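You operate a simulated robot arm through the tools that you are given. There is no shell and no other tool. Be economical: measure what you need, move in short steps, check, and stop when the job is done.

You run a simulated robot arm. Do the job below in one go: nothing can be reset, and whatever is moved stays where it is left.

TASK
Put one of the clear cups from the top of the paper-covered bench on the orange template. Then put one of the tall cups from the top of the paper-covered bench on the black tray. Then fetch the square oak block and set it on the beige template on the top of the sanding table. The order counts. Set down upright: clear cup, tall cup.

The check looks at the end state, three seconds after you hand in, the way a careful person would. Anything else that was tipped, shoved, dropped, spilled or broken makes it a failure.

THE ROBOT
A 6-joint arm with a two-finger gripper on a trunk, on a base that drives. Base frame: it is fixed to the floor where the robot stands at the start and does not move with it; the origin is under the middle of the robot, x ahead of it, y to its left, z up; the surface under the hand at the start is at about z = 0.902. Lengths are in m, angles in degrees, forces in N, time in s.
Its first joint turns from -166.0 to 166.0 degrees. Places, roughly: black tray [3, 2.25, 1]; clear cup [1.5, -0.25, 1]; orange template [1.25, -0.5, 1]; square oak block (5x5x3 cm) [6.1, -3.9, 0.8]; tall cup [1.25, 0.75, 1]; template [8.25, -2.25, 1]. Payload 2.54 kg.
Tool frame: the origin (TCP) lies between the finger pads and is the grasp point; the fingertips stand 0.03 m ahead of it; z points along the fingers, y is the line along which they close. The gripper opens to 0.116 m. The gripper's body begins 0.095 m behind the TCP.
Orientation is that of the tool frame in the base frame, as a unit quaternion [x, y, z, w]. With the fingers straight down and closing along the base's y, the tool's x points along the base's -x, its y along +y and its z along -z.

THE INTERFACE
- The arm moves only by the tool drive_tool. Its argument "targets" is a list of rows, each an object (a shift or turn left out is 0, a gripper value left out holds the last) with "delta_pos": the shift along the base's x, y, z in mm, a list of three; "dr": the turn, a rotation vector about the base's x, y, z in degrees, a list of three; "grip": the finger opening in mm, from 0 to 116. In form: [{"delta_pos": [tx, ty, tz], "dr": [wx, wy, wz], "grip": grip}, ...]. A call has 1 to 10 rows; each row shifts and turns the commanded pose from where the row before left it. A row lasts 0.2 s, in which the tool goes at most 0.05 m and 8.6 degrees; a call with a longer step from one row to the next is refused whole, and so is a gripper value outside its range. A pose out of reach is approached as far as the arm can. The call stops where the force on the tool passes 40 N (or 10 N more than at its start, if that is more) or the arm is blocked; 0.2 s more then pass. Each finger travels about 0.072 m/s and halts on what it meets, pressing with about 42 N; the grip force reading is that of the motor and also rises with nothing between the fingers. The clock runs only during rows and for 0.2 s after the last one: add rows that do not move to give the fingers time. It gives the time, the measured TCP pose, the force on the tool (base axes), the opening and the grip force at its end, in the units of the frame above (readings bear some noise), with the torque about the TCP (base axes, N m) and any sound that the robot's microphone picked up, and new pictures: "pictures" is both (left out), scene, wrist or none.
- Cameras (640 x 400 px; columns grow to the right, rows downward): "scene" is now at [-0.0273, 0.1351, 1.4412]; the picture's right is [-0.17, -0.99, 0.00], its down [-0.24, 0.04, -0.97] and it looks along [0.95, -0.17, -0.25] (base axes); focal length 288 px, centre (320, 200). "wrist" rides on the gripper at [0.069, -0.015, -0.122] in the tool frame; the picture's right is [0.21, 0.98, 0.00], its down [-0.83, 0.18, -0.53] and it looks along [-0.52, 0.11, 0.85] (tool axes); focal length 251 px, centre (320, 200). There is no depth. A picture from a camera that has moved, and an enlarged one, comes with that camera's place and axes in the base frame and with its lens.
- drive_base(legs): drives the robot by 1 to 6 legs, each [ahead, left, turn to the left] in m, m and degrees, along the robot's own axes; the way and the turn of a leg run together, so that a leg with both is an arc; at most 1.5 m and 180 degrees a leg. The arm and the cameras ride along, it lands a little off, and it stops where it bumps. It gives what a move gives, and a new picture of the scene camera.
- head_to(pan, tilt): turns the head with the scene camera to pan (to the left, within 120 degrees either way) and tilt (down, from -29 to 69), counted from straight ahead of the robot. It gives what a move gives, and a new picture of the scene camera.
- inspect(camera, box): a new picture of the part [left, top, right, bottom] of that camera's present view, enlarged. No time passes.
- job_done(): hands the job in; it is judged then, once.

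Go step by step. Nothing tells you exact positions but the pictures and the camera data: compare them with the known pose of the tool, close in by small moves and look again before you grip or let go. The budget is 165 turns and 260 pictures, counting those below and the enlarged ones. Unless the task says otherwise, let go and move clear before handing in, and close with one line.

The tools are called after "Call:" as name(argument=value, ...) on one line, values as JSON. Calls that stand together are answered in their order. drive_tool: Moves the arm, as the interface text tells. Its arguments: {"type":"object","properties":{"targets":{"type":"array"},"pictures":{"type":"string","enum":["both","scene","wrist","none"]}},"required":["targets"]} The other tools are called the same way: drive_base (legs) drives the base; head_to (pan, tilt) turns the head that bears the scene camera; inspect (camera, box) takes an enlarged picture of a part of a camera's view; job_done () hands the job in.

At the start:

```text
t: 0.0
tcp_pos: [0.647, 0.2001, 1.1663]
ee_rot: [0.0, 1.0, -0.001, 0.0]
contact_force: [0.5, 0.3, 0.1]
ft_torque: [-0.01, 0.0, 0.02]
width: 0.116
grasp_force: 0.0
robot x, y, heading: [0.0012, 0.0002, 0.3]
head pan, tilt: [-9.9, 14.4]
```

scene: 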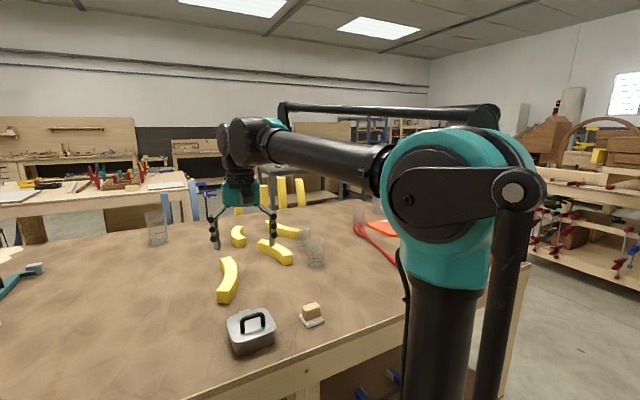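
wrist: 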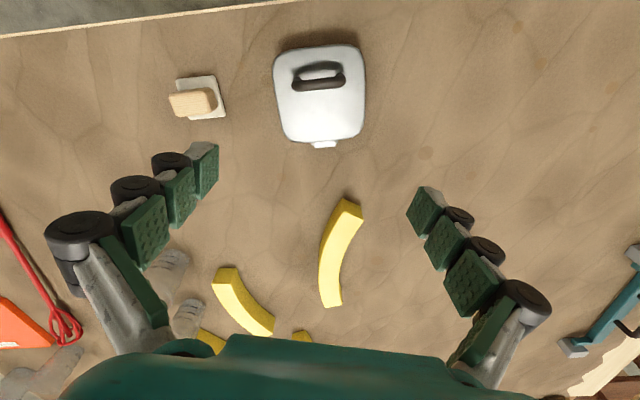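

The bench in front carries clear cups, yellow bananas-like pieces, a box and an orange template partly hidden by the arm. I'll look closer first.

Call:
inspect(camera="scene", box=[260, 180, 420, 280])

Call:
inspect(camera="scene", box=[0, 160, 240, 310])

Call:
inspect(camera="wrist", box=[0, 200, 240, 400])

```text
4.00 times, centred on (340, 230) of scene
camera zoom: at [-0.0273, 0.1351, 1.4412], right [-0.17, -0.99, 0.0], down [-0.24, 0.04, -0.97], along [0.95, -0.17, -0.25], focal length 1152 px, centre (240, 80)
```

zoom: 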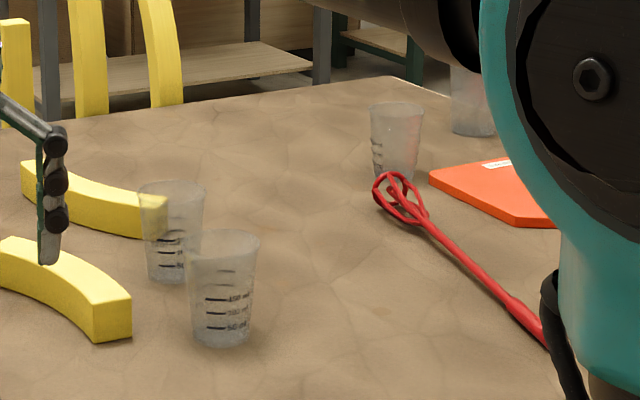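

```text
2.67 times, centred on (120, 235) of scene
camera zoom: at [-0.0273, 0.1351, 1.4412], right [-0.17, -0.99, 0.0], down [-0.24, 0.04, -0.97], along [0.95, -0.17, -0.25], focal length 768 px, centre (853, 107)
```

zoom: 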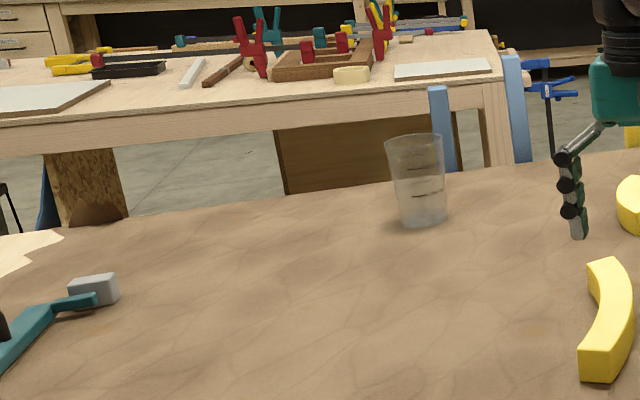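

```text
2.00 times, centred on (120, 300) of wrist
camera zoom: at [0.5775, 0.1864, 1.2898], right [-0.21, 0.98, 0.0], down [0.83, 0.18, 0.53], along [0.52, 0.11, -0.85], focal length 503 px, centre (720, 0)
```

zoom: 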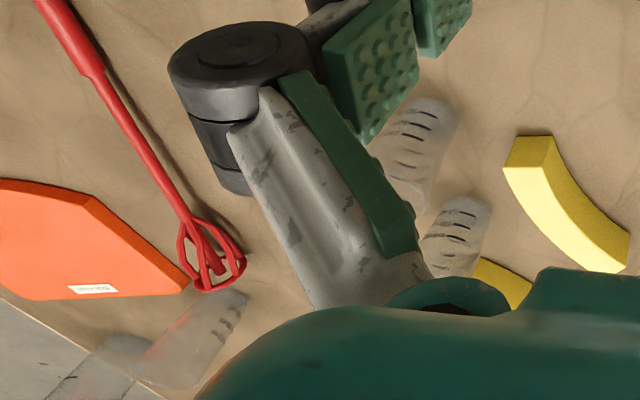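

Cups A (1.01,-0.03), B (1.17,0.0), C (1.43,-0.35) and D (1.63,-0.54) are ~10 cm high; a tall cup stands near (1.35,0.66). I'll shift right to see the template and the bench's right end.

Call:
drive_base(legs=[[0, -0.6, 0]])

Call:
head_to(pan=0, tilt=30)

```text
t: 3.4
tcp_pos: [0.6466, -0.4032, 1.169]
ee_rot: [0.0, 1.0, 0.0, -0.001]
contact_force: [-0.1, 0.2, -0.1]
ft_torque: [-0.05, -0.02, 0.01]
width: 0.1159
grasp_force: 0.0
robot x, y, heading: [-0.0033, -0.6063, -0.3]
head pan, tilt: [-9.9, 14.4]
camera scene: at [-0.0272, -0.4688, 1.4412], right [-0.17, -0.99, 0.0], down [-0.24, 0.04, -0.97], along [0.95, -0.17, -0.25], focal length 288 px, centre (320, 200)
```

scene: 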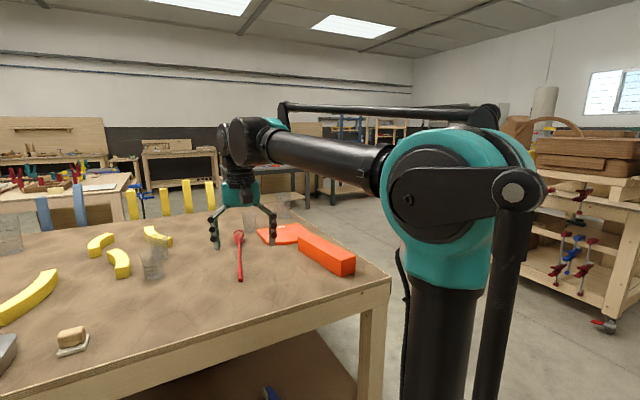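

```text
t: 4.2
tcp_pos: [0.6462, -0.4028, 1.169]
ee_rot: [0.0, 1.0, 0.001, 0.0]
contact_force: [0.7, -0.1, -0.2]
ft_torque: [0.02, 0.01, 0.0]
width: 0.1164
grasp_force: 0.0
robot x, y, heading: [0.0015, -0.6029, -0.0]
head pan, tilt: [0.0, 30.0]
camera scene: at [-0.0287, -0.4528, 1.416], right [0.0, -1.0, 0.0], down [-0.5, 0.0, -0.87], along [0.87, 0.0, -0.5], focal length 288 px, centre (320, 200)
```

scene: 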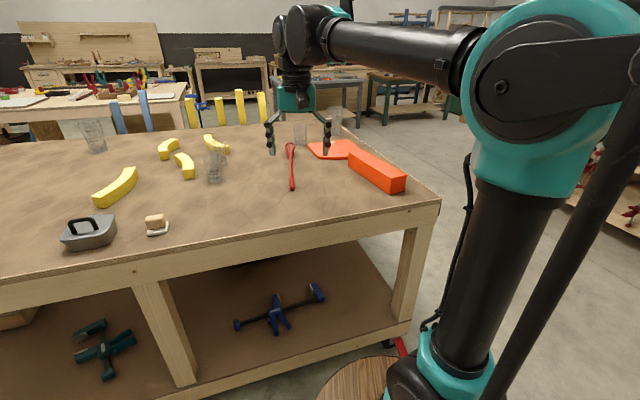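

The bench is turned ~16°; its right end edge runs (0.83,-0.87)→(1.73,-0.61). I'll go round to that end; first check the floor to the right.

Call:
head_to(pan=-75, tilt=25)

Call:
head_to(pan=-30, tilt=25)

```text
t: 5.7
tcp_pos: [0.647, -0.4015, 1.1687]
ee_rot: [-0.001, 1.0, 0.0, 0.001]
contact_force: [-0.2, 0.5, 0.1]
ft_torque: [-0.01, 0.0, 0.01]
width: 0.1162
grasp_force: 0.1
robot x, y, heading: [-0.0016, -0.6045, 0.1]
head pan, tilt: [-75.0, 25.0]
camera scene: at [-0.0952, -0.5417, 1.4239], right [-0.97, -0.26, 0.0], down [-0.11, 0.41, -0.91], along [0.24, -0.88, -0.42], focal length 288 px, centre (320, 200)
```

scene: 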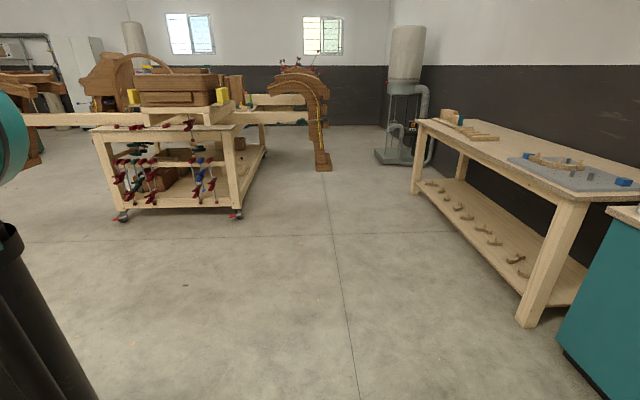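

```text
t: 6.8
tcp_pos: [0.6464, -0.4025, 1.1681]
ee_rot: [0.0, 1.0, 0.001, 0.0]
contact_force: [0.2, -0.1, -0.8]
ft_torque: [-0.03, 0.0, -0.01]
width: 0.1161
grasp_force: 0.1
robot x, y, heading: [0.0033, -0.603, -0.0]
head pan, tilt: [-30.0, 25.0]
camera scene: at [-0.0394, -0.4989, 1.4239], right [-0.5, -0.87, 0.0], down [-0.37, 0.21, -0.91], along [0.78, -0.45, -0.42], focal length 288 px, centre (320, 200)
```

scene: 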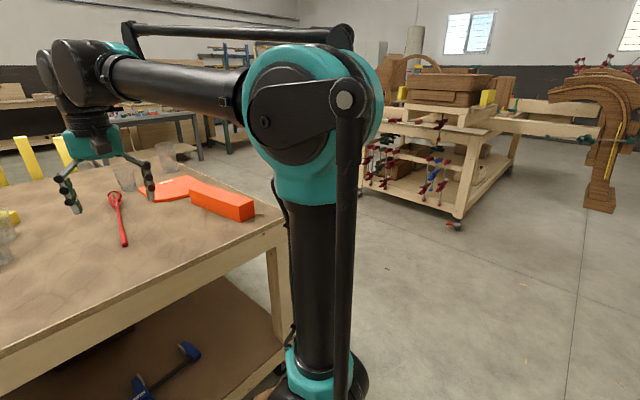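

The floor to the right is free (cart is near (1.4,-2.9)). Driving round to the bench's right end.

Call:
drive_base(legs=[[0, -0.95, 0], [1.45, 0, 0], [0, 0, 106]])

Call:
head_to(pan=0, tilt=30)

```text
t: 22.9
tcp_pos: [1.0683, -0.9881, 1.1685]
ee_rot: [0.799, -0.601, -0.001, 0.0]
contact_force: [-1.1, 0.2, -0.4]
ft_torque: [0.04, -0.02, -0.01]
width: 0.1161
grasp_force: 0.1
robot x, y, heading: [1.4401, -1.5551, 106.1]
head pan, tilt: [-30.0, 25.0]
camera scene: at [1.3516, -1.6193, 1.4239], right [0.97, -0.24, 0.0], down [-0.1, -0.41, -0.91], along [0.22, 0.88, -0.42], focal length 288 px, centre (320, 200)
```

scene: 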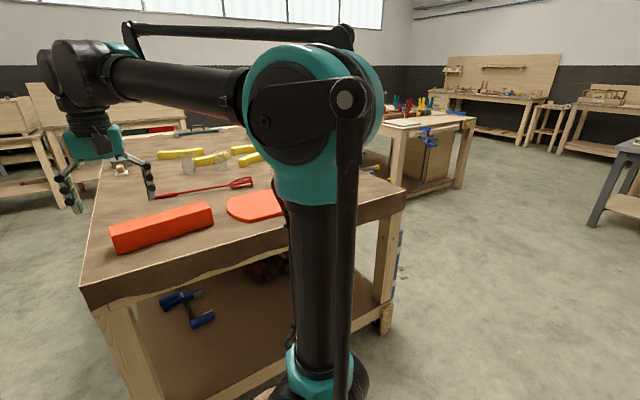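

```text
t: 23.9
tcp_pos: [1.0679, -0.9873, 1.1677]
ee_rot: [0.798, -0.602, -0.001, 0.0]
contact_force: [0.0, 0.0, 0.1]
ft_torque: [0.01, -0.04, 0.01]
width: 0.116
grasp_force: 0.0
robot x, y, heading: [1.4389, -1.5545, 105.8]
head pan, tilt: [0.0, 30.0]
camera scene: at [1.3044, -1.6217, 1.416], right [0.96, 0.27, 0.0], down [0.14, -0.48, -0.87], along [-0.24, 0.83, -0.5], focal length 288 px, centre (320, 200)
```

scene: 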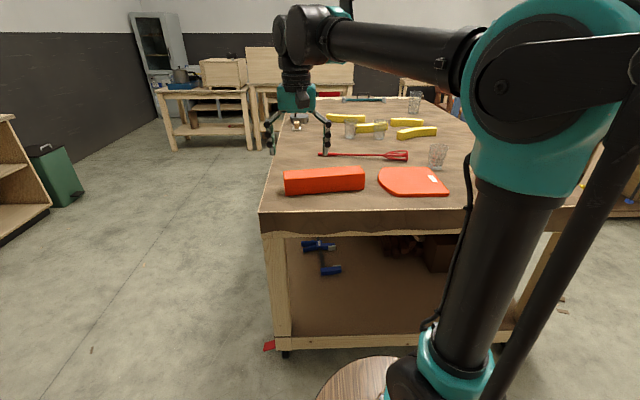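

Template centre is ~(1.37,-0.54), the cup beside it ~(1.46,-0.34). Drive 0.33 m closer to the end.

Call:
drive_base(legs=[[0.33, 0, 0]])

Call:
head_to(pan=-20, tilt=35)

```text
t: 26.1
tcp_pos: [0.9791, -0.6692, 1.1675]
ee_rot: [0.798, -0.602, 0.0, 0.0]
contact_force: [-0.8, -0.6, -0.2]
ft_torque: [0.01, 0.02, 0.04]
width: 0.1159
grasp_force: 0.0
robot x, y, heading: [1.3493, -1.2344, 105.7]
head pan, tilt: [0.0, 30.0]
camera scene: at [1.2137, -1.3046, 1.416], right [0.96, 0.27, 0.0], down [0.14, -0.48, -0.87], along [-0.24, 0.83, -0.5], focal length 288 px, centre (320, 200)
```

scene: 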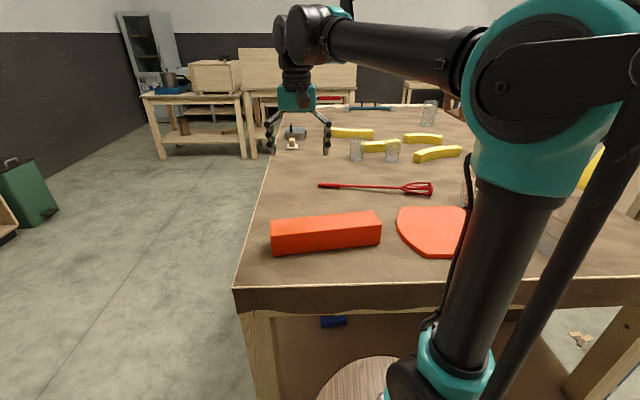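

```text
t: 26.9
tcp_pos: [0.9796, -0.6695, 1.1681]
ee_rot: [0.799, -0.602, 0.0, 0.0]
contact_force: [0.0, 0.4, -0.3]
ft_torque: [-0.01, 0.02, 0.01]
width: 0.1158
grasp_force: 0.1
robot x, y, heading: [1.3493, -1.2334, 105.9]
head pan, tilt: [-20.0, 35.0]
camera scene: at [1.2447, -1.3037, 1.4082], right [1.0, -0.07, 0.0], down [-0.04, -0.57, -0.82], along [0.06, 0.82, -0.57], focal length 288 px, centre (320, 200)
```

scene: 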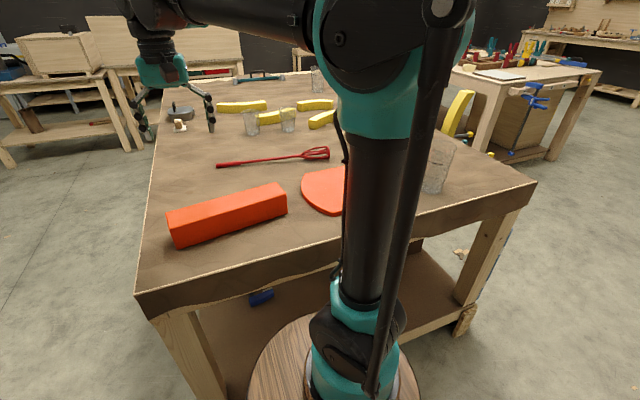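

The cup behind the arm at (1.67,-0.53) is actually a tall one (~15 cm), useful later. Now swing the hand over toward clear cup C.

Call:
drive_tool(targets=[{"delta_pos": [44, 20, 3]}, {"delta_pos": [44, 20, 3]}, {"delta_pos": [44, 20, 3]}, {"delta_pos": [44, 20, 3]}, {"delta_pos": [44, 20, 3]}, {"delta_pos": [44, 20, 3]}, {"delta_pos": [44, 20, 3]}, {"delta_pos": [44, 20, 0]}, {"delta_pos": [44, 20, 0]}, {"delta_pos": [44, 20, 0]}])

```text
t: 29.1
tcp_pos: [1.4182, -0.4699, 1.1876]
ee_rot: [0.798, -0.603, 0.0, 0.0]
contact_force: [0.1, 0.0, -0.9]
ft_torque: [0.04, -0.05, -0.01]
width: 0.1162
grasp_force: 0.0
robot x, y, heading: [1.3498, -1.236, 105.8]
head pan, tilt: [-20.0, 35.0]
camera scene: at [1.2446, -1.3041, 1.4081], right [1.0, -0.07, 0.0], down [-0.04, -0.57, -0.82], along [0.06, 0.82, -0.57], focal length 288 px, centre (320, 200)
camera wrist: at [1.4528, -0.5319, 1.3105], right [-0.88, -0.47, 0.0], down [-0.4, 0.74, 0.53], along [-0.25, 0.47, -0.85], focal length 251 px, centre (320, 200)
```

scene: 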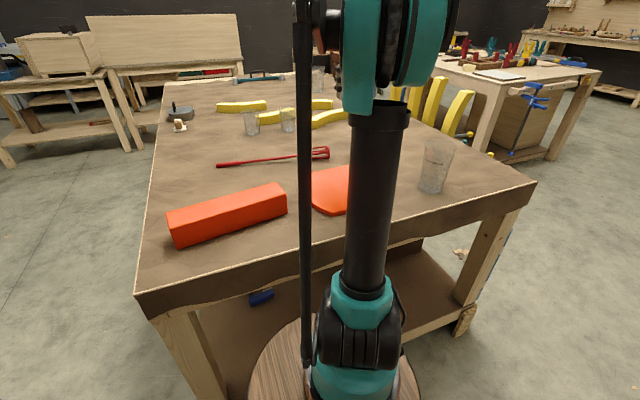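
wrist: 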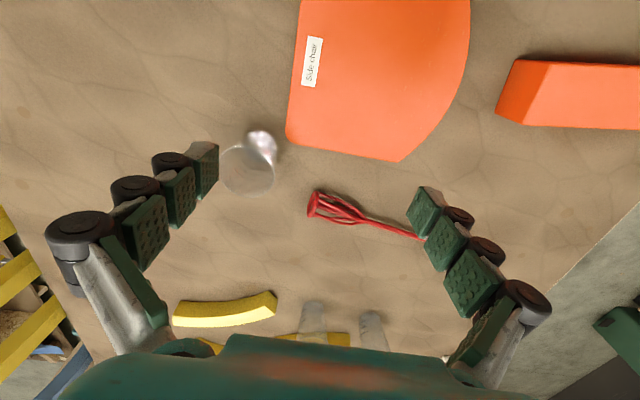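

Clear cup C measured at (1.469,-0.354), template spans centre ~(1.37,-0.54). Move above the cup and check.

Call:
drive_tool(targets=[{"delta_pos": [17, 39, 0]}, {"delta_pos": [17, 39, 0]}, {"delta_pos": [17, 38, 0]}, {"delta_pos": [0, 0, -40]}, {"delta_pos": [0, 0, -40]}], pictures="wrist")

```text
t: 30.3
tcp_pos: [1.4701, -0.3553, 1.1086]
ee_rot: [0.798, -0.602, -0.001, 0.0]
contact_force: [0.2, -0.8, 0.9]
ft_torque: [0.03, 0.02, 0.01]
width: 0.1158
grasp_force: 0.0
robot x, y, heading: [1.348, -1.2342, 105.5]
head pan, tilt: [-20.0, 35.0]
camera wrist: at [1.5042, -0.4166, 1.2304], right [-0.88, -0.47, 0.0], down [-0.4, 0.74, 0.53], along [-0.25, 0.47, -0.85], focal length 251 px, centre (320, 200)
```

wrist: 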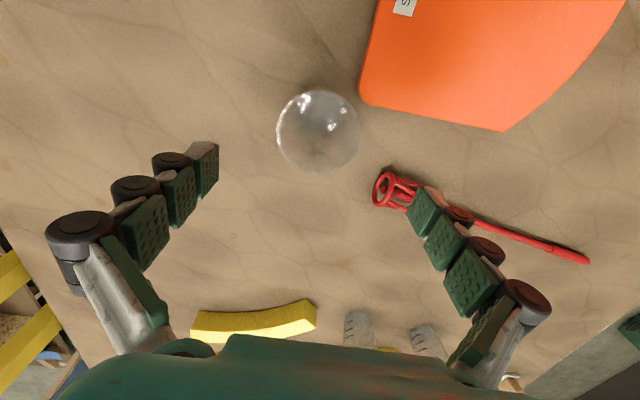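

The rim is centred between the fingers. Descend and grip.

Call:
drive_tool(targets=[{"delta_pos": [0, 0, -40]}, {"delta_pos": [0, 0, -40]}, {"delta_pos": [0, 0, -40]}, {"delta_pos": [0, 0, -28]}, {}, {"grip": 60}, {"grip": 55}, {"grip": 50}, {}, {}])

```text
t: 32.5
tcp_pos: [1.469, -0.3533, 0.96]
ee_rot: [0.798, -0.603, 0.0, 0.0]
contact_force: [-0.5, 0.5, 2.0]
ft_torque: [0.07, -0.06, -0.01]
width: 0.0634
grasp_force: 14.2
robot x, y, heading: [1.3495, -1.2389, 105.8]
head pan, tilt: [-20.0, 35.0]
camera scene: at [1.2449, -1.3037, 1.4082], right [1.0, -0.07, 0.0], down [-0.04, -0.57, -0.82], along [0.06, 0.82, -0.57], focal length 288 px, centre (320, 200)
camera wrist: at [1.5035, -0.4159, 1.0824], right [-0.88, -0.47, 0.0], down [-0.4, 0.74, 0.53], along [-0.25, 0.47, -0.85], focal length 251 px, centre (320, 200)
```

scene: 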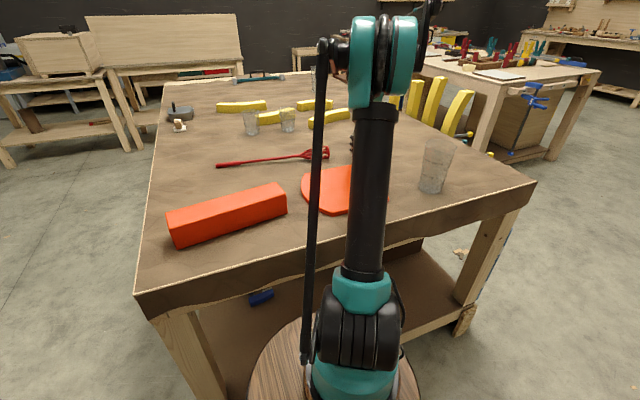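
wrist: 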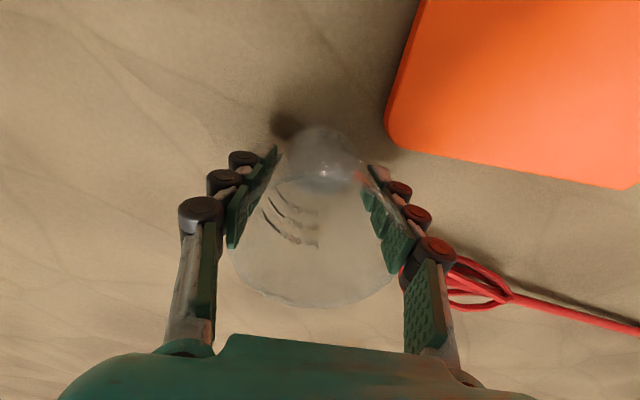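

Gripped at 63 mm. Lift and carry it over the template centre.

Call:
drive_tool(targets=[{"delta_pos": [0, 0, 30], "grip": 45}, {"delta_pos": [0, 0, 40]}, {"delta_pos": [-20, -37, 0]}, {"delta_pos": [-20, -37, 0]}, {"delta_pos": [-20, -37, 0]}, {"delta_pos": [-20, -38, 0]}, {"delta_pos": [-19, -38, 0]}, {}])

```text
t: 34.3
tcp_pos: [1.3711, -0.5409, 1.03]
ee_rot: [0.798, -0.602, 0.0, 0.0]
contact_force: [0.4, 0.0, 0.4]
ft_torque: [-0.02, -0.01, -0.01]
width: 0.0631
grasp_force: 13.9
robot x, y, heading: [1.3507, -1.2335, 105.8]
head pan, tilt: [-20.0, 35.0]
camera scene: at [1.2449, -1.3036, 1.4082], right [1.0, -0.07, 0.0], down [-0.04, -0.57, -0.82], along [0.06, 0.82, -0.57], focal length 288 px, centre (320, 200)
camera wrist: at [1.4042, -0.6033, 1.1522], right [-0.88, -0.47, 0.0], down [-0.4, 0.74, 0.53], along [-0.25, 0.47, -0.85], focal length 251 px, centre (320, 200)
```

scene: 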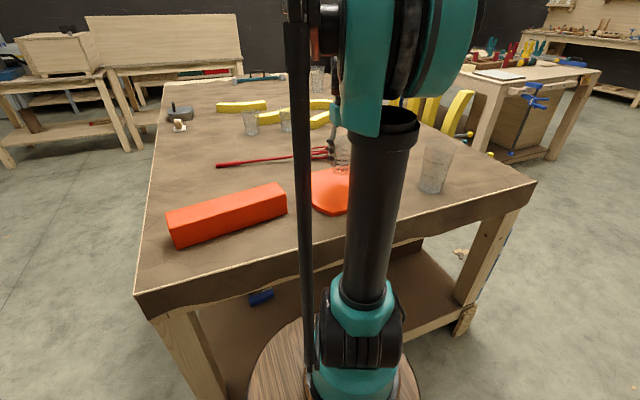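
wrist: 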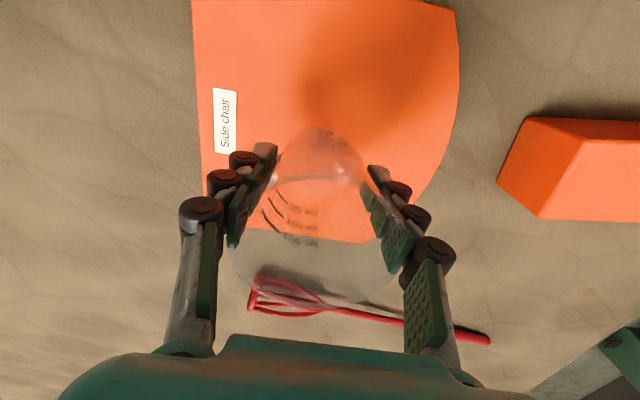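

Landing point is well centred on the template. Lower gently.

Call:
drive_tool(targets=[{"delta_pos": [0, 0, -25]}, {"delta_pos": [0, 0, -22]}, {}], pictures="none")

Call:
drive_tool(targets=[{"delta_pos": [0, 0, -4]}, {}], pictures="none")

Call:
drive_tool(targets=[{"delta_pos": [0, 0, -4]}, {}], pictures="wrist")

```text
t: 35.1
tcp_pos: [1.3713, -0.5412, 0.9838]
ee_rot: [0.798, -0.603, 0.0, 0.0]
contact_force: [-0.6, -0.2, 0.3]
ft_torque: [0.03, 0.02, -0.01]
width: 0.0628
grasp_force: 13.9
robot x, y, heading: [1.347, -1.2366, 105.8]
head pan, tilt: [-20.0, 35.0]
```

```text
t: 35.7
tcp_pos: [1.3705, -0.5405, 0.9775]
ee_rot: [0.798, -0.603, 0.0, 0.0]
contact_force: [0.3, 0.9, -0.4]
ft_torque: [0.0, 0.0, 0.01]
width: 0.0627
grasp_force: 14.0
robot x, y, heading: [1.3481, -1.2334, 106.0]
head pan, tilt: [-20.0, 35.0]
```

```text
t: 36.3
tcp_pos: [1.3712, -0.54, 0.9752]
ee_rot: [0.798, -0.603, -0.001, 0.0]
contact_force: [-0.3, 0.6, -0.4]
ft_torque: [0.0, -0.01, 0.02]
width: 0.063
grasp_force: 13.9
robot x, y, heading: [1.3484, -1.2342, 106.1]
head pan, tilt: [-20.0, 35.0]
camera wrist: at [1.4047, -0.6027, 1.0975], right [-0.88, -0.47, 0.0], down [-0.4, 0.74, 0.53], along [-0.25, 0.47, -0.85], focal length 251 px, centre (320, 200)
```

wrist: 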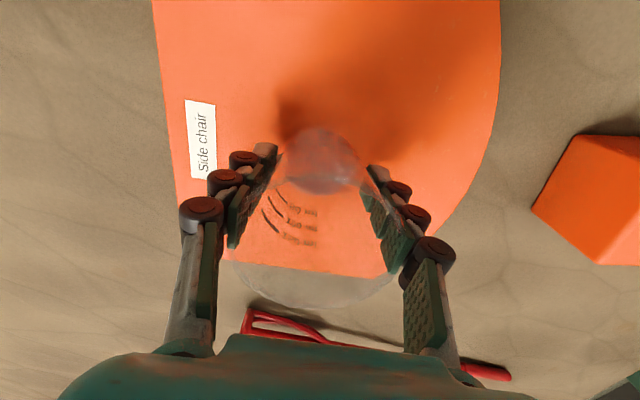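

Call:
drive_tool(targets=[{"delta_pos": [0, 0, -3]}, {}], pictures="none")

Call:
drive_tool(targets=[{"delta_pos": [0, 0, -3]}, {}], pictures="none")

Call:
drive_tool(targets=[{"delta_pos": [0, 0, -2]}, {}], pictures="none")

```text
t: 36.9
tcp_pos: [1.3709, -0.5427, 0.9725]
ee_rot: [0.798, -0.603, 0.0, -0.001]
contact_force: [-0.6, -0.1, 5.0]
ft_torque: [-0.05, -0.01, 0.02]
width: 0.062
grasp_force: 14.1
robot x, y, heading: [1.3495, -1.2375, 106.0]
head pan, tilt: [-20.0, 35.0]
```

```text
t: 37.5
tcp_pos: [1.3714, -0.5415, 0.9689]
ee_rot: [0.798, -0.602, 0.0, 0.0]
contact_force: [0.1, 0.4, 6.9]
ft_torque: [-0.01, 0.0, -0.01]
width: 0.0623
grasp_force: 14.0
robot x, y, heading: [1.3491, -1.2397, 106.1]
head pan, tilt: [-20.0, 35.0]
```

```text
t: 38.1
tcp_pos: [1.3715, -0.5402, 0.9668]
ee_rot: [0.798, -0.602, 0.0, 0.0]
contact_force: [0.1, 0.6, 7.2]
ft_torque: [-0.02, -0.08, -0.01]
width: 0.0618
grasp_force: 14.5
robot x, y, heading: [1.3492, -1.2397, 106.2]
head pan, tilt: [-20.0, 35.0]
```

Contact force shows it sits on the template. Open and rise.

Call:
drive_tool(targets=[{"grip": 75}, {"grip": 95}, {"grip": 116}, {}, {"delta_pos": [0, 0, 30]}, {"delta_pos": [0, 0, 45]}, {"delta_pos": [0, 0, 45]}, {"delta_pos": [0, 0, 45]}, {"delta_pos": [0, 0, 45]}])

```text
t: 40.1
tcp_pos: [1.3711, -0.5406, 1.1778]
ee_rot: [0.798, -0.603, 0.0, 0.0]
contact_force: [0.3, -0.1, -0.5]
ft_torque: [-0.04, 0.01, 0.0]
width: 0.116
grasp_force: 0.0
robot x, y, heading: [1.3504, -1.2382, 106.0]
head pan, tilt: [-20.0, 35.0]
camera scene: at [1.2449, -1.3036, 1.4082], right [1.0, -0.07, 0.0], down [-0.04, -0.57, -0.82], along [0.06, 0.82, -0.57], focal length 288 px, centre (320, 200)
camera wrist: at [1.405, -0.6027, 1.2998], right [-0.88, -0.47, 0.0], down [-0.4, 0.74, 0.53], along [-0.25, 0.47, -0.85], focal length 251 px, centre (320, 200)
```

scene: 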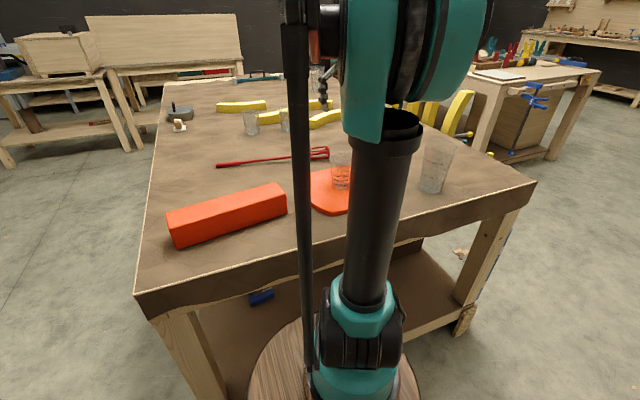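
wrist: 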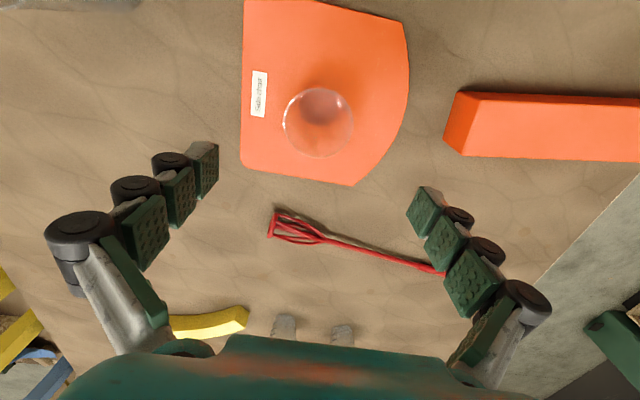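

Clear cup stands upright on the template. Now hover near the tall cup D.

Call:
drive_tool(targets=[{"delta_pos": [0, -10, 40]}, {"delta_pos": [45, -10, 0]}, {"delta_pos": [45, -10, 0]}, {"delta_pos": [45, -10, 0]}, {"delta_pos": [45, -10, 0]}, {"delta_pos": [45, -10, 0]}, {}])

```text
t: 41.7
tcp_pos: [1.5961, -0.6019, 1.2175]
ee_rot: [0.798, -0.602, 0.0, 0.0]
contact_force: [-0.3, -0.5, 0.6]
ft_torque: [-0.01, -0.01, 0.03]
width: 0.1161
grasp_force: 0.1
robot x, y, heading: [1.3477, -1.2341, 105.9]
head pan, tilt: [-20.0, 35.0]
camera scene: at [1.2449, -1.3037, 1.4082], right [1.0, -0.07, 0.0], down [-0.04, -0.57, -0.82], along [0.06, 0.82, -0.57], focal length 288 px, centre (320, 200)
camera wrist: at [1.6305, -0.6639, 1.3393], right [-0.88, -0.47, 0.0], down [-0.4, 0.74, 0.53], along [-0.25, 0.47, -0.85], focal length 251 px, centre (320, 200)
```

scene: 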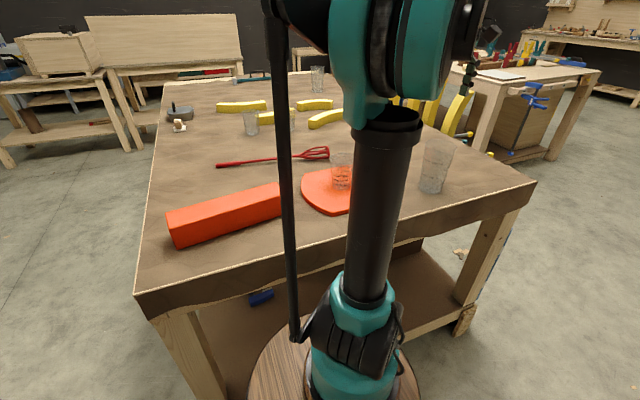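
wrist: 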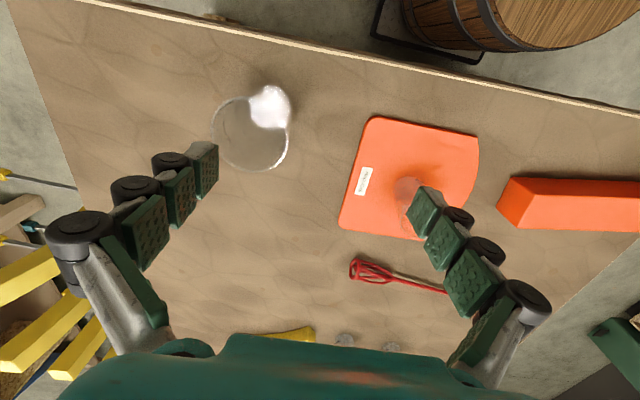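

Tall cup measured ~(1.661,-0.546). Centre above it, a bit lower, and check.

Call:
drive_tool(targets=[{"delta_pos": [32, 28, 0]}, {"delta_pos": [33, 28, 0]}, {"delta_pos": [0, 0, -40]}, {"delta_pos": [0, 0, -30]}, {}], pictures="wrist")

```text
t: 42.9
tcp_pos: [1.6608, -0.5458, 1.148]
ee_rot: [0.798, -0.603, 0.0, 0.0]
contact_force: [0.2, 0.7, 0.1]
ft_torque: [0.04, -0.01, 0.0]
width: 0.1159
grasp_force: 0.0
robot x, y, heading: [1.3526, -1.237, 106.1]
head pan, tilt: [-20.0, 35.0]
camera wrist: at [1.695, -0.6075, 1.2693], right [-0.88, -0.47, 0.0], down [-0.4, 0.74, 0.53], along [-0.25, 0.47, -0.85], focal length 251 px, centre (320, 200)
```

wrist: 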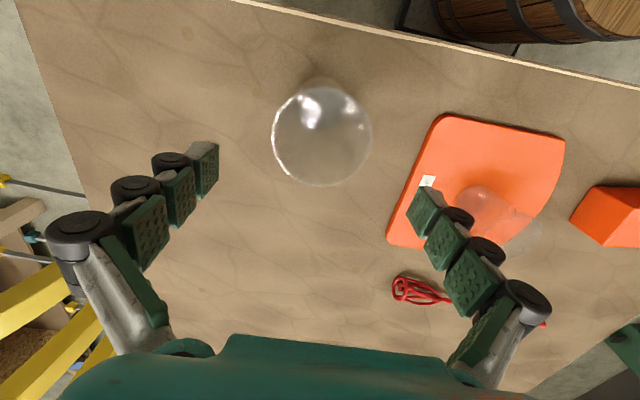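

Centred on the rim. Descend and grip.

Call:
drive_tool(targets=[{"delta_pos": [0, 0, -40]}, {"delta_pos": [0, 0, -40]}, {"delta_pos": [0, 0, -40]}, {"delta_pos": [0, 0, -38]}, {}, {"grip": 80}, {"grip": 65}, {"grip": 55}, {}, {}])

```text
t: 45.1
tcp_pos: [1.6617, -0.545, 0.9897]
ee_rot: [0.798, -0.603, 0.0, 0.0]
contact_force: [1.5, 0.1, 8.1]
ft_torque: [0.05, -0.02, 0.01]
width: 0.0795
grasp_force: 13.9
robot x, y, heading: [1.3492, -1.2382, 106.1]
head pan, tilt: [-20.0, 35.0]
camera scene: at [1.2448, -1.3039, 1.4082], right [1.0, -0.07, 0.0], down [-0.04, -0.57, -0.82], along [0.06, 0.82, -0.57], focal length 288 px, centre (320, 200)
camera wrist: at [1.6952, -0.6067, 1.1118], right [-0.88, -0.47, 0.0], down [-0.4, 0.74, 0.53], along [-0.25, 0.47, -0.85], focal length 251 px, centre (320, 200)
```

scene: 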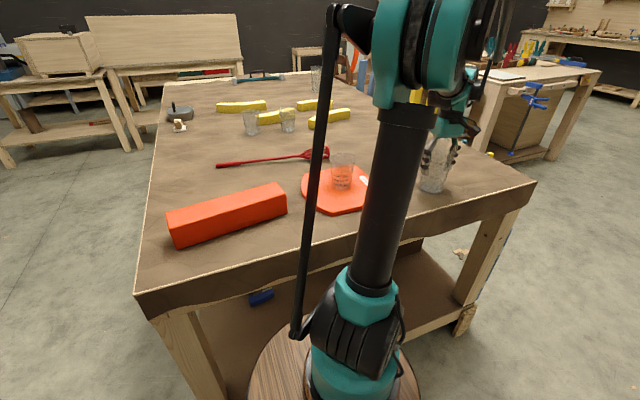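
wrist: 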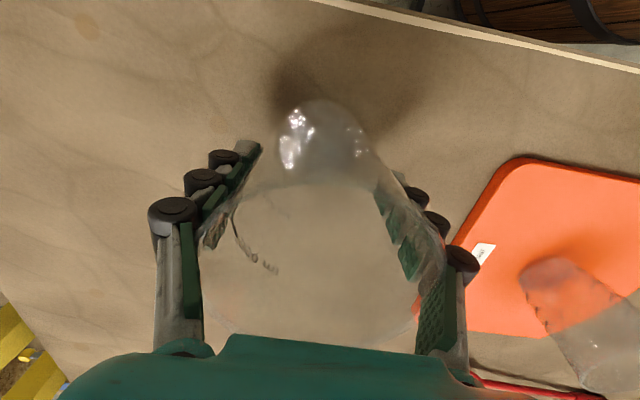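

Gripped at 80 mm. Lift high.

Call:
drive_tool(targets=[{"delta_pos": [0, 0, 20], "grip": 60}, {"delta_pos": [0, 0, 40]}, {"delta_pos": [0, 0, 40]}, {"delta_pos": [0, 0, 40]}, {"delta_pos": [0, 0, 40]}, {"delta_pos": [0, 0, 40]}, {}])

Call:
head_to(pan=-60, tilt=10)

```text
t: 46.7
tcp_pos: [1.6612, -0.5432, 1.2101]
ee_rot: [0.798, -0.603, 0.0, 0.0]
contact_force: [0.0, -0.1, -0.9]
ft_torque: [-0.02, -0.01, 0.0]
width: 0.0788
grasp_force: 14.1
robot x, y, heading: [1.3491, -1.2373, 105.7]
head pan, tilt: [-20.0, 35.0]
camera scene: at [1.2449, -1.3037, 1.4082], right [1.0, -0.07, 0.0], down [-0.04, -0.57, -0.82], along [0.06, 0.82, -0.57], focal length 288 px, centre (320, 200)
camera wrist: at [1.695, -0.6063, 1.3326], right [-0.88, -0.47, 0.0], down [-0.4, 0.74, 0.53], along [-0.25, 0.47, -0.85], focal length 251 px, centre (320, 200)
```

scene: 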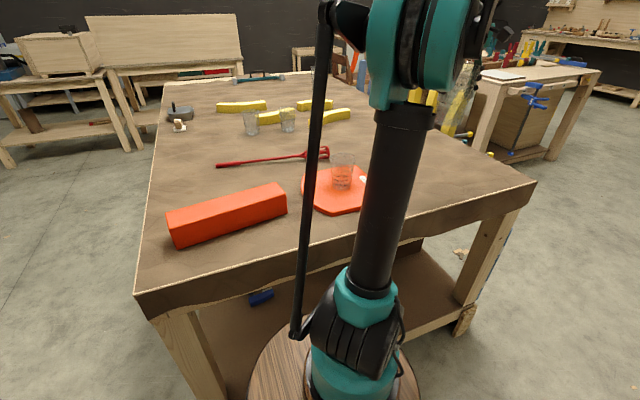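
wrist: 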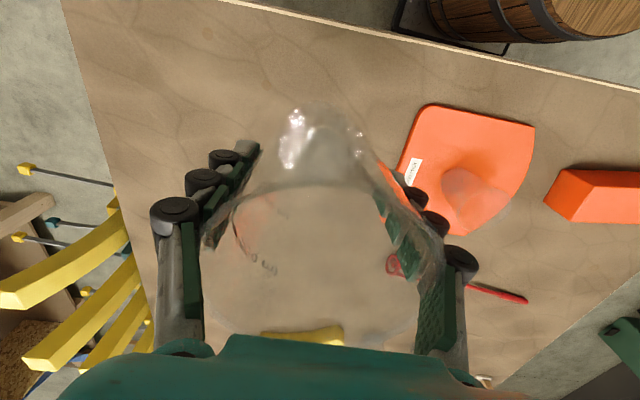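

```text
t: 47.8
tcp_pos: [1.6602, -0.5451, 1.2095]
ee_rot: [0.798, -0.602, 0.0, -0.001]
contact_force: [1.5, -0.2, 0.0]
ft_torque: [0.03, 0.03, 0.0]
width: 0.0786
grasp_force: 14.1
robot x, y, heading: [1.3486, -1.2348, 106.1]
head pan, tilt: [-60.0, 10.0]
camera scene: at [1.3033, -1.3247, 1.4483], right [0.72, -0.7, 0.0], down [-0.12, -0.13, -0.98], along [0.68, 0.71, -0.17], focal length 288 px, centre (320, 200)
```

scene: 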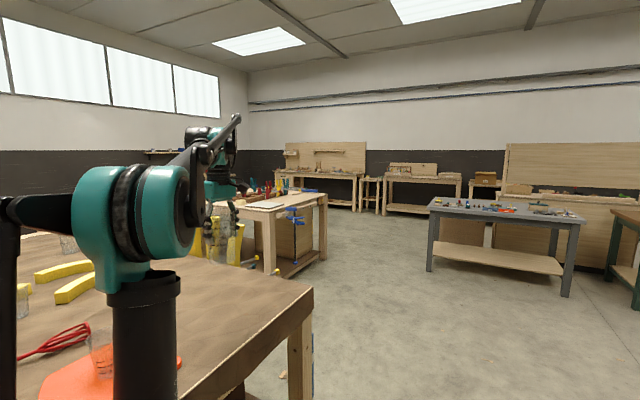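

The cup is held. The tray is on the table to the north-east (around (3,2.2)), so I back out, turn and look for a route.

Call:
drive_base(legs=[[-0.4, 0, 0], [0, 0, -76]])

Call:
head_to(pan=40, tilt=15)

```text
t: 53.5
tcp_pos: [2.2063, -1.7597, 1.2097]
ee_rot: [-0.258, 0.966, 0.0, 0.0]
contact_force: [0.2, 0.1, -0.2]
ft_torque: [0.05, 0.0, 0.0]
width: 0.0784
grasp_force: 14.2
robot x, y, heading: [1.4594, -1.6221, 30.0]
head pan, tilt: [-60.0, 10.0]
camera scene: at [1.3625, -1.5996, 1.4483], right [-0.5, -0.87, 0.0], down [-0.15, 0.09, -0.98], along [0.85, -0.49, -0.17], focal length 288 px, centre (320, 200)
```

scene: 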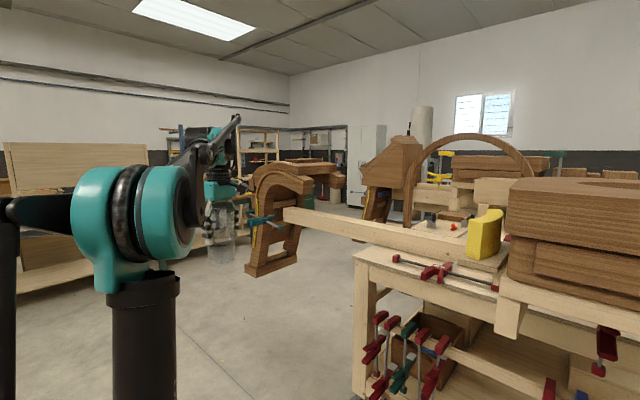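

```text
t: 55.3
tcp_pos: [2.2076, -1.7576, 1.2101]
ee_rot: [-0.258, 0.966, 0.0, 0.0]
contact_force: [-0.7, -0.4, -1.1]
ft_torque: [0.04, -0.01, 0.01]
width: 0.0782
grasp_force: 14.2
robot x, y, heading: [1.4597, -1.6234, 30.1]
head pan, tilt: [40.0, 15.0]
camera scene: at [1.314, -1.4653, 1.4402], right [0.94, -0.34, 0.0], down [-0.09, -0.24, -0.97], along [0.33, 0.91, -0.26], focal length 288 px, centre (320, 200)
```

scene: 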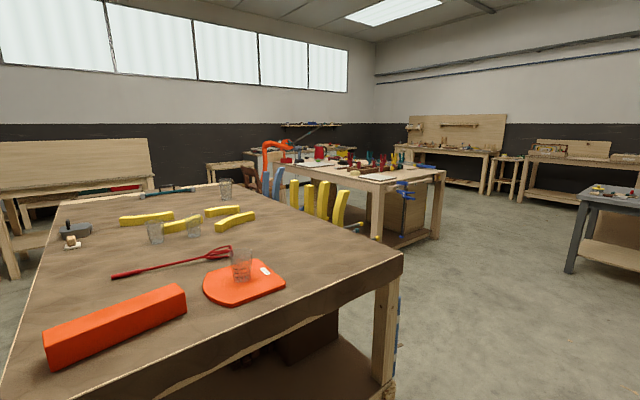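

The aisle between the benches is cluttered with posts, so I'll approach the tray table from its far (east) side. First retract the arm for travel.

Call:
drive_tool(targets=[{"delta_pos": [-37, 32, 0]}, {"delta_pos": [-37, 32, 0]}, {"delta_pos": [-37, 32, 0]}, {"delta_pos": [-37, 32, 0]}, {"delta_pos": [-37, 32, 0]}, {"delta_pos": [-37, 32, 0]}, {"delta_pos": [-37, 32, 0]}, {"delta_pos": [-37, 32, 0]}, {}], pictures="wrist")

Call:
head_to(pan=15, tilt=15)

```text
t: 57.3
tcp_pos: [1.9107, -1.5031, 1.2104]
ee_rot: [-0.258, 0.966, 0.0, 0.0]
contact_force: [0.3, -0.7, -0.8]
ft_torque: [-0.02, -0.02, 0.0]
width: 0.078
grasp_force: 14.2
robot x, y, heading: [1.4587, -1.6252, 30.1]
head pan, tilt: [40.0, 15.0]
camera wrist: at [1.8585, -1.5503, 1.3328], right [-0.67, 0.74, 0.0], down [0.62, 0.57, 0.53], along [0.39, 0.36, -0.85], focal length 251 px, centre (320, 200)
```

wrist: 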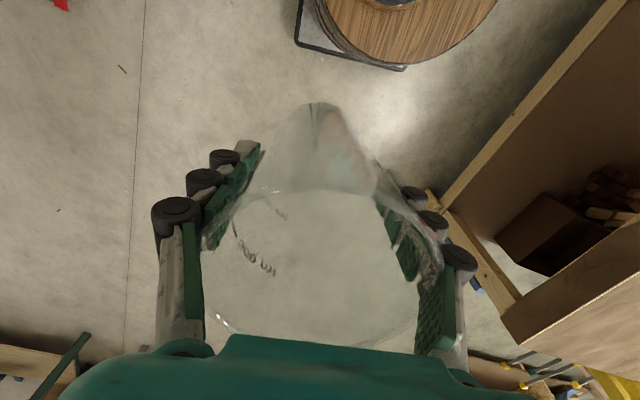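

```text
t: 58.2
tcp_pos: [1.9108, -1.503, 1.2112]
ee_rot: [-0.259, 0.966, -0.001, 0.0]
contact_force: [-0.4, 0.4, 0.3]
ft_torque: [-0.02, -0.04, -0.02]
width: 0.0779
grasp_force: 13.9
robot x, y, heading: [1.4604, -1.6232, 30.1]
head pan, tilt: [15.0, 15.0]
camera scene: at [1.3479, -1.4869, 1.4402], right [0.71, -0.71, 0.0], down [-0.18, -0.18, -0.97], along [0.68, 0.68, -0.26], focal length 288 px, centre (320, 200)
```

scene: 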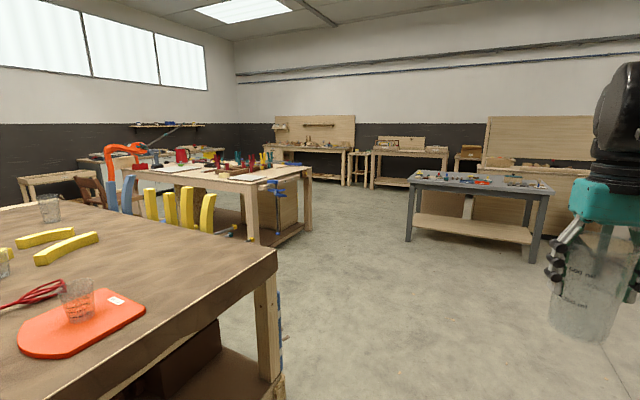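

Let me look closely at the tray table to fix its place and height.

Call:
inspect(camera="scene", box=[120, 140, 320, 265])

```text
3.20 times, centred on (220, 202) of scene
camera zoom: at [1.3479, -1.4869, 1.4402], right [0.71, -0.71, 0.0], down [-0.18, -0.18, -0.97], along [0.68, 0.68, -0.26], focal length 922 px, centre (640, 192)
```

zoom: 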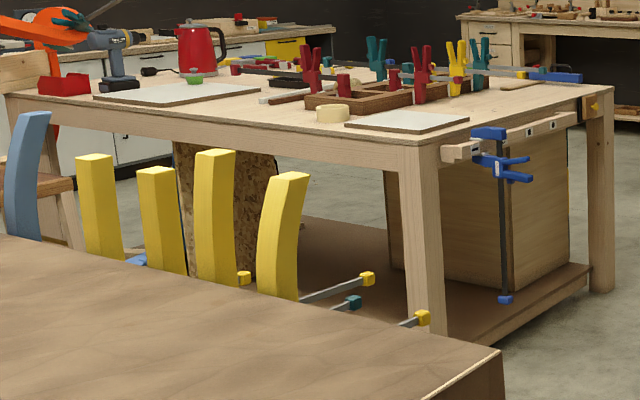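

Table top is ~0.88 high, tray near (3.03,2.3), right-far corner ~(3.85,1.26). Drive through the gap between it and the grey table.

Call:
drive_base(legs=[[0, 0, 10], [1.4, 0, 0], [1.2, 0, 0]])

Call:
head_to(pan=15, tilt=15)

```text
t: 71.6
tcp_pos: [3.8738, 0.2565, 1.2111]
ee_rot: [-0.347, 0.938, 0.0, 0.0]
contact_force: [0.1, -0.3, 0.0]
ft_torque: [0.0, 0.01, 0.0]
width: 0.0773
grasp_force: 13.8
robot x, y, heading: [3.4543, 0.0557, 40.8]
head pan, tilt: [15.0, 15.0]
camera scene: at [3.3184, 0.1679, 1.4402], right [0.83, -0.56, 0.0], down [-0.15, -0.21, -0.97], along [0.54, 0.8, -0.26], focal length 288 px, centre (320, 200)
```

scene: 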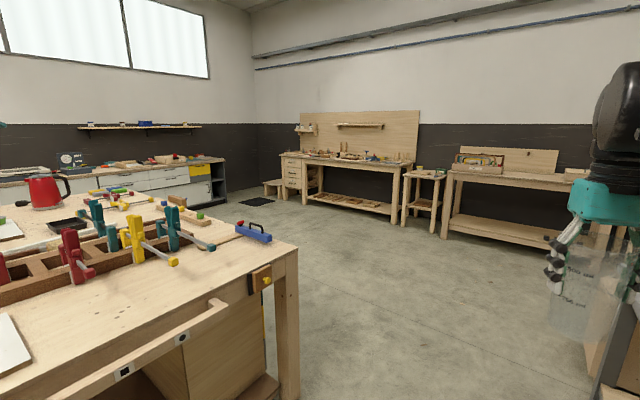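

```text
t: 72.2
tcp_pos: [3.8749, 0.2572, 1.2108]
ee_rot: [-0.347, 0.938, 0.0, -0.001]
contact_force: [0.1, -0.4, -1.5]
ft_torque: [-0.03, -0.03, 0.0]
width: 0.0773
grasp_force: 13.9
robot x, y, heading: [3.4547, 0.0501, 40.6]
head pan, tilt: [15.0, 15.0]
camera scene: at [3.3184, 0.1679, 1.4402], right [0.83, -0.56, 0.0], down [-0.15, -0.21, -0.97], along [0.54, 0.8, -0.26], focal length 288 px, centre (320, 200)
```

scene: 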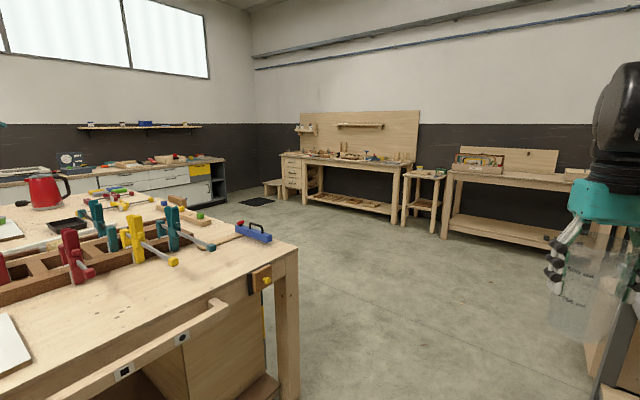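

The tray is at ~(3.0,2.2), table's near corner (3.93,1.27). Continue round to the east side.

Call:
drive_base(legs=[[1.5, 0, 0], [0, 0, 64], [1.2, 0, 0]])

Call:
head_to(pan=75, tilt=30)

```text
t: 88.1
tcp_pos: [4.2873, 2.6651, 1.2106]
ee_rot: [0.79, -0.613, 0.001, -0.001]
contact_force: [0.8, 0.3, 0.3]
ft_torque: [0.02, 0.0, 0.0]
width: 0.0766
grasp_force: 14.0
robot x, y, heading: [4.284, 2.1992, 104.3]
head pan, tilt: [15.0, 15.0]
camera scene: at [4.1218, 2.1273, 1.4402], right [0.87, 0.49, 0.0], down [0.13, -0.23, -0.97], along [-0.47, 0.84, -0.26], focal length 288 px, centre (320, 200)
```

scene: 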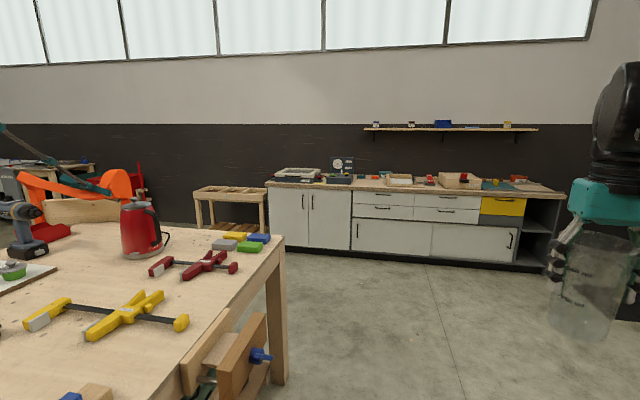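

```text
t: 89.4
tcp_pos: [4.2886, 2.6642, 1.211]
ee_rot: [0.789, -0.614, -0.001, 0.0]
contact_force: [0.2, 0.1, -1.1]
ft_torque: [-0.01, -0.01, 0.0]
width: 0.0767
grasp_force: 14.0
robot x, y, heading: [4.2814, 2.1997, 104.3]
head pan, tilt: [75.0, 30.0]
camera scene: at [4.077, 2.0471, 1.416], right [0.01, 1.0, 0.0], down [0.5, -0.01, -0.87], along [-0.87, 0.01, -0.5], focal length 288 px, centre (320, 200)
```

scene: 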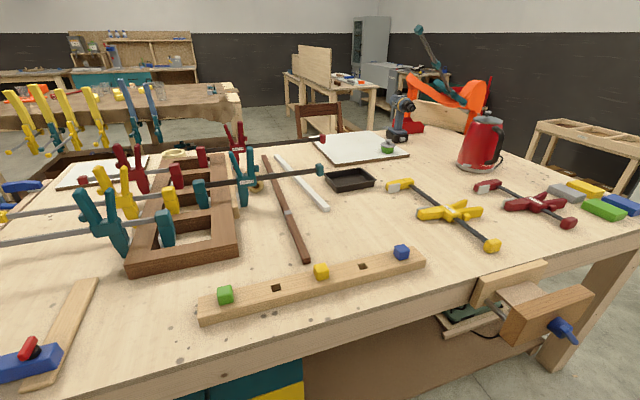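

The tray sits ~0.64 m in from this edge at (2.99,2.19), so I must get close. Face the table and look down at the clearance.

Call:
drive_base(legs=[[0.2, 0, 0], [0, 0, 91]])

Call:
head_to(pan=20, tilt=60)

Call:
inspect(camera="wrist", box=[0, 0, 640, 400])

```text
t: 94.8
tcp_pos: [3.7666, 2.3924, 1.2098]
ee_rot: [0.992, 0.13, 0.0, -0.001]
contact_force: [0.9, 0.1, -0.2]
ft_torque: [-0.01, -0.01, -0.01]
width: 0.0763
grasp_force: 13.8
robot x, y, heading: [4.2356, 2.3911, -165.3]
head pan, tilt: [75.0, 30.0]
camera scene: at [4.3886, 2.188, 1.416], right [-1.0, 0.0, 0.0], down [0.0, 0.5, -0.87], along [0.0, -0.87, -0.5], focal length 288 px, centre (320, 200)
```

scene: 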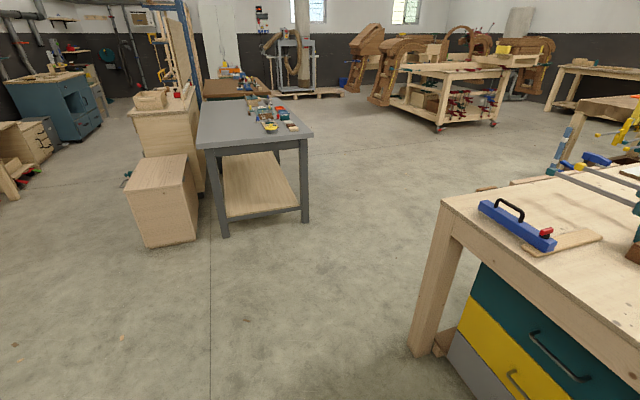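

```text
t: 96.1
tcp_pos: [3.7674, 2.3922, 1.2104]
ee_rot: [0.992, 0.13, 0.0, -0.001]
contact_force: [0.3, 0.2, -0.4]
ft_torque: [0.0, 0.01, 0.04]
width: 0.0759
grasp_force: 14.0
robot x, y, heading: [4.2342, 2.3903, -164.9]
head pan, tilt: [20.0, 60.0]
camera scene: at [4.334, 2.2403, 1.3739], right [-0.57, 0.82, 0.0], down [0.71, 0.5, -0.5], along [-0.41, -0.29, -0.87], focal length 288 px, centre (320, 200)
```

scene: 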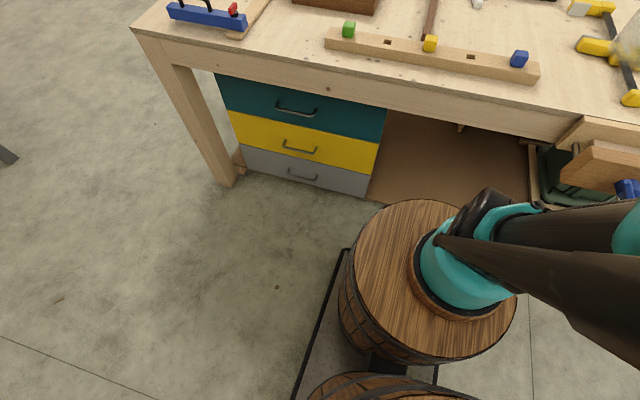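

```text
1.00 times, centred on (320, 200) of wrist (not enlarged: the box is as wide or as high as the picture)
camera zoom: at [3.83, 2.4244, 1.3328], right [0.46, -0.89, 0.0], down [-0.75, -0.39, 0.53], along [-0.47, -0.25, -0.85], focal length 251 px, centre (320, 200)
```

zoom: 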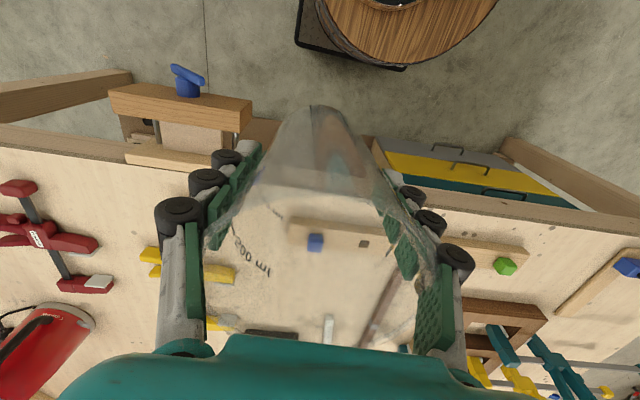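

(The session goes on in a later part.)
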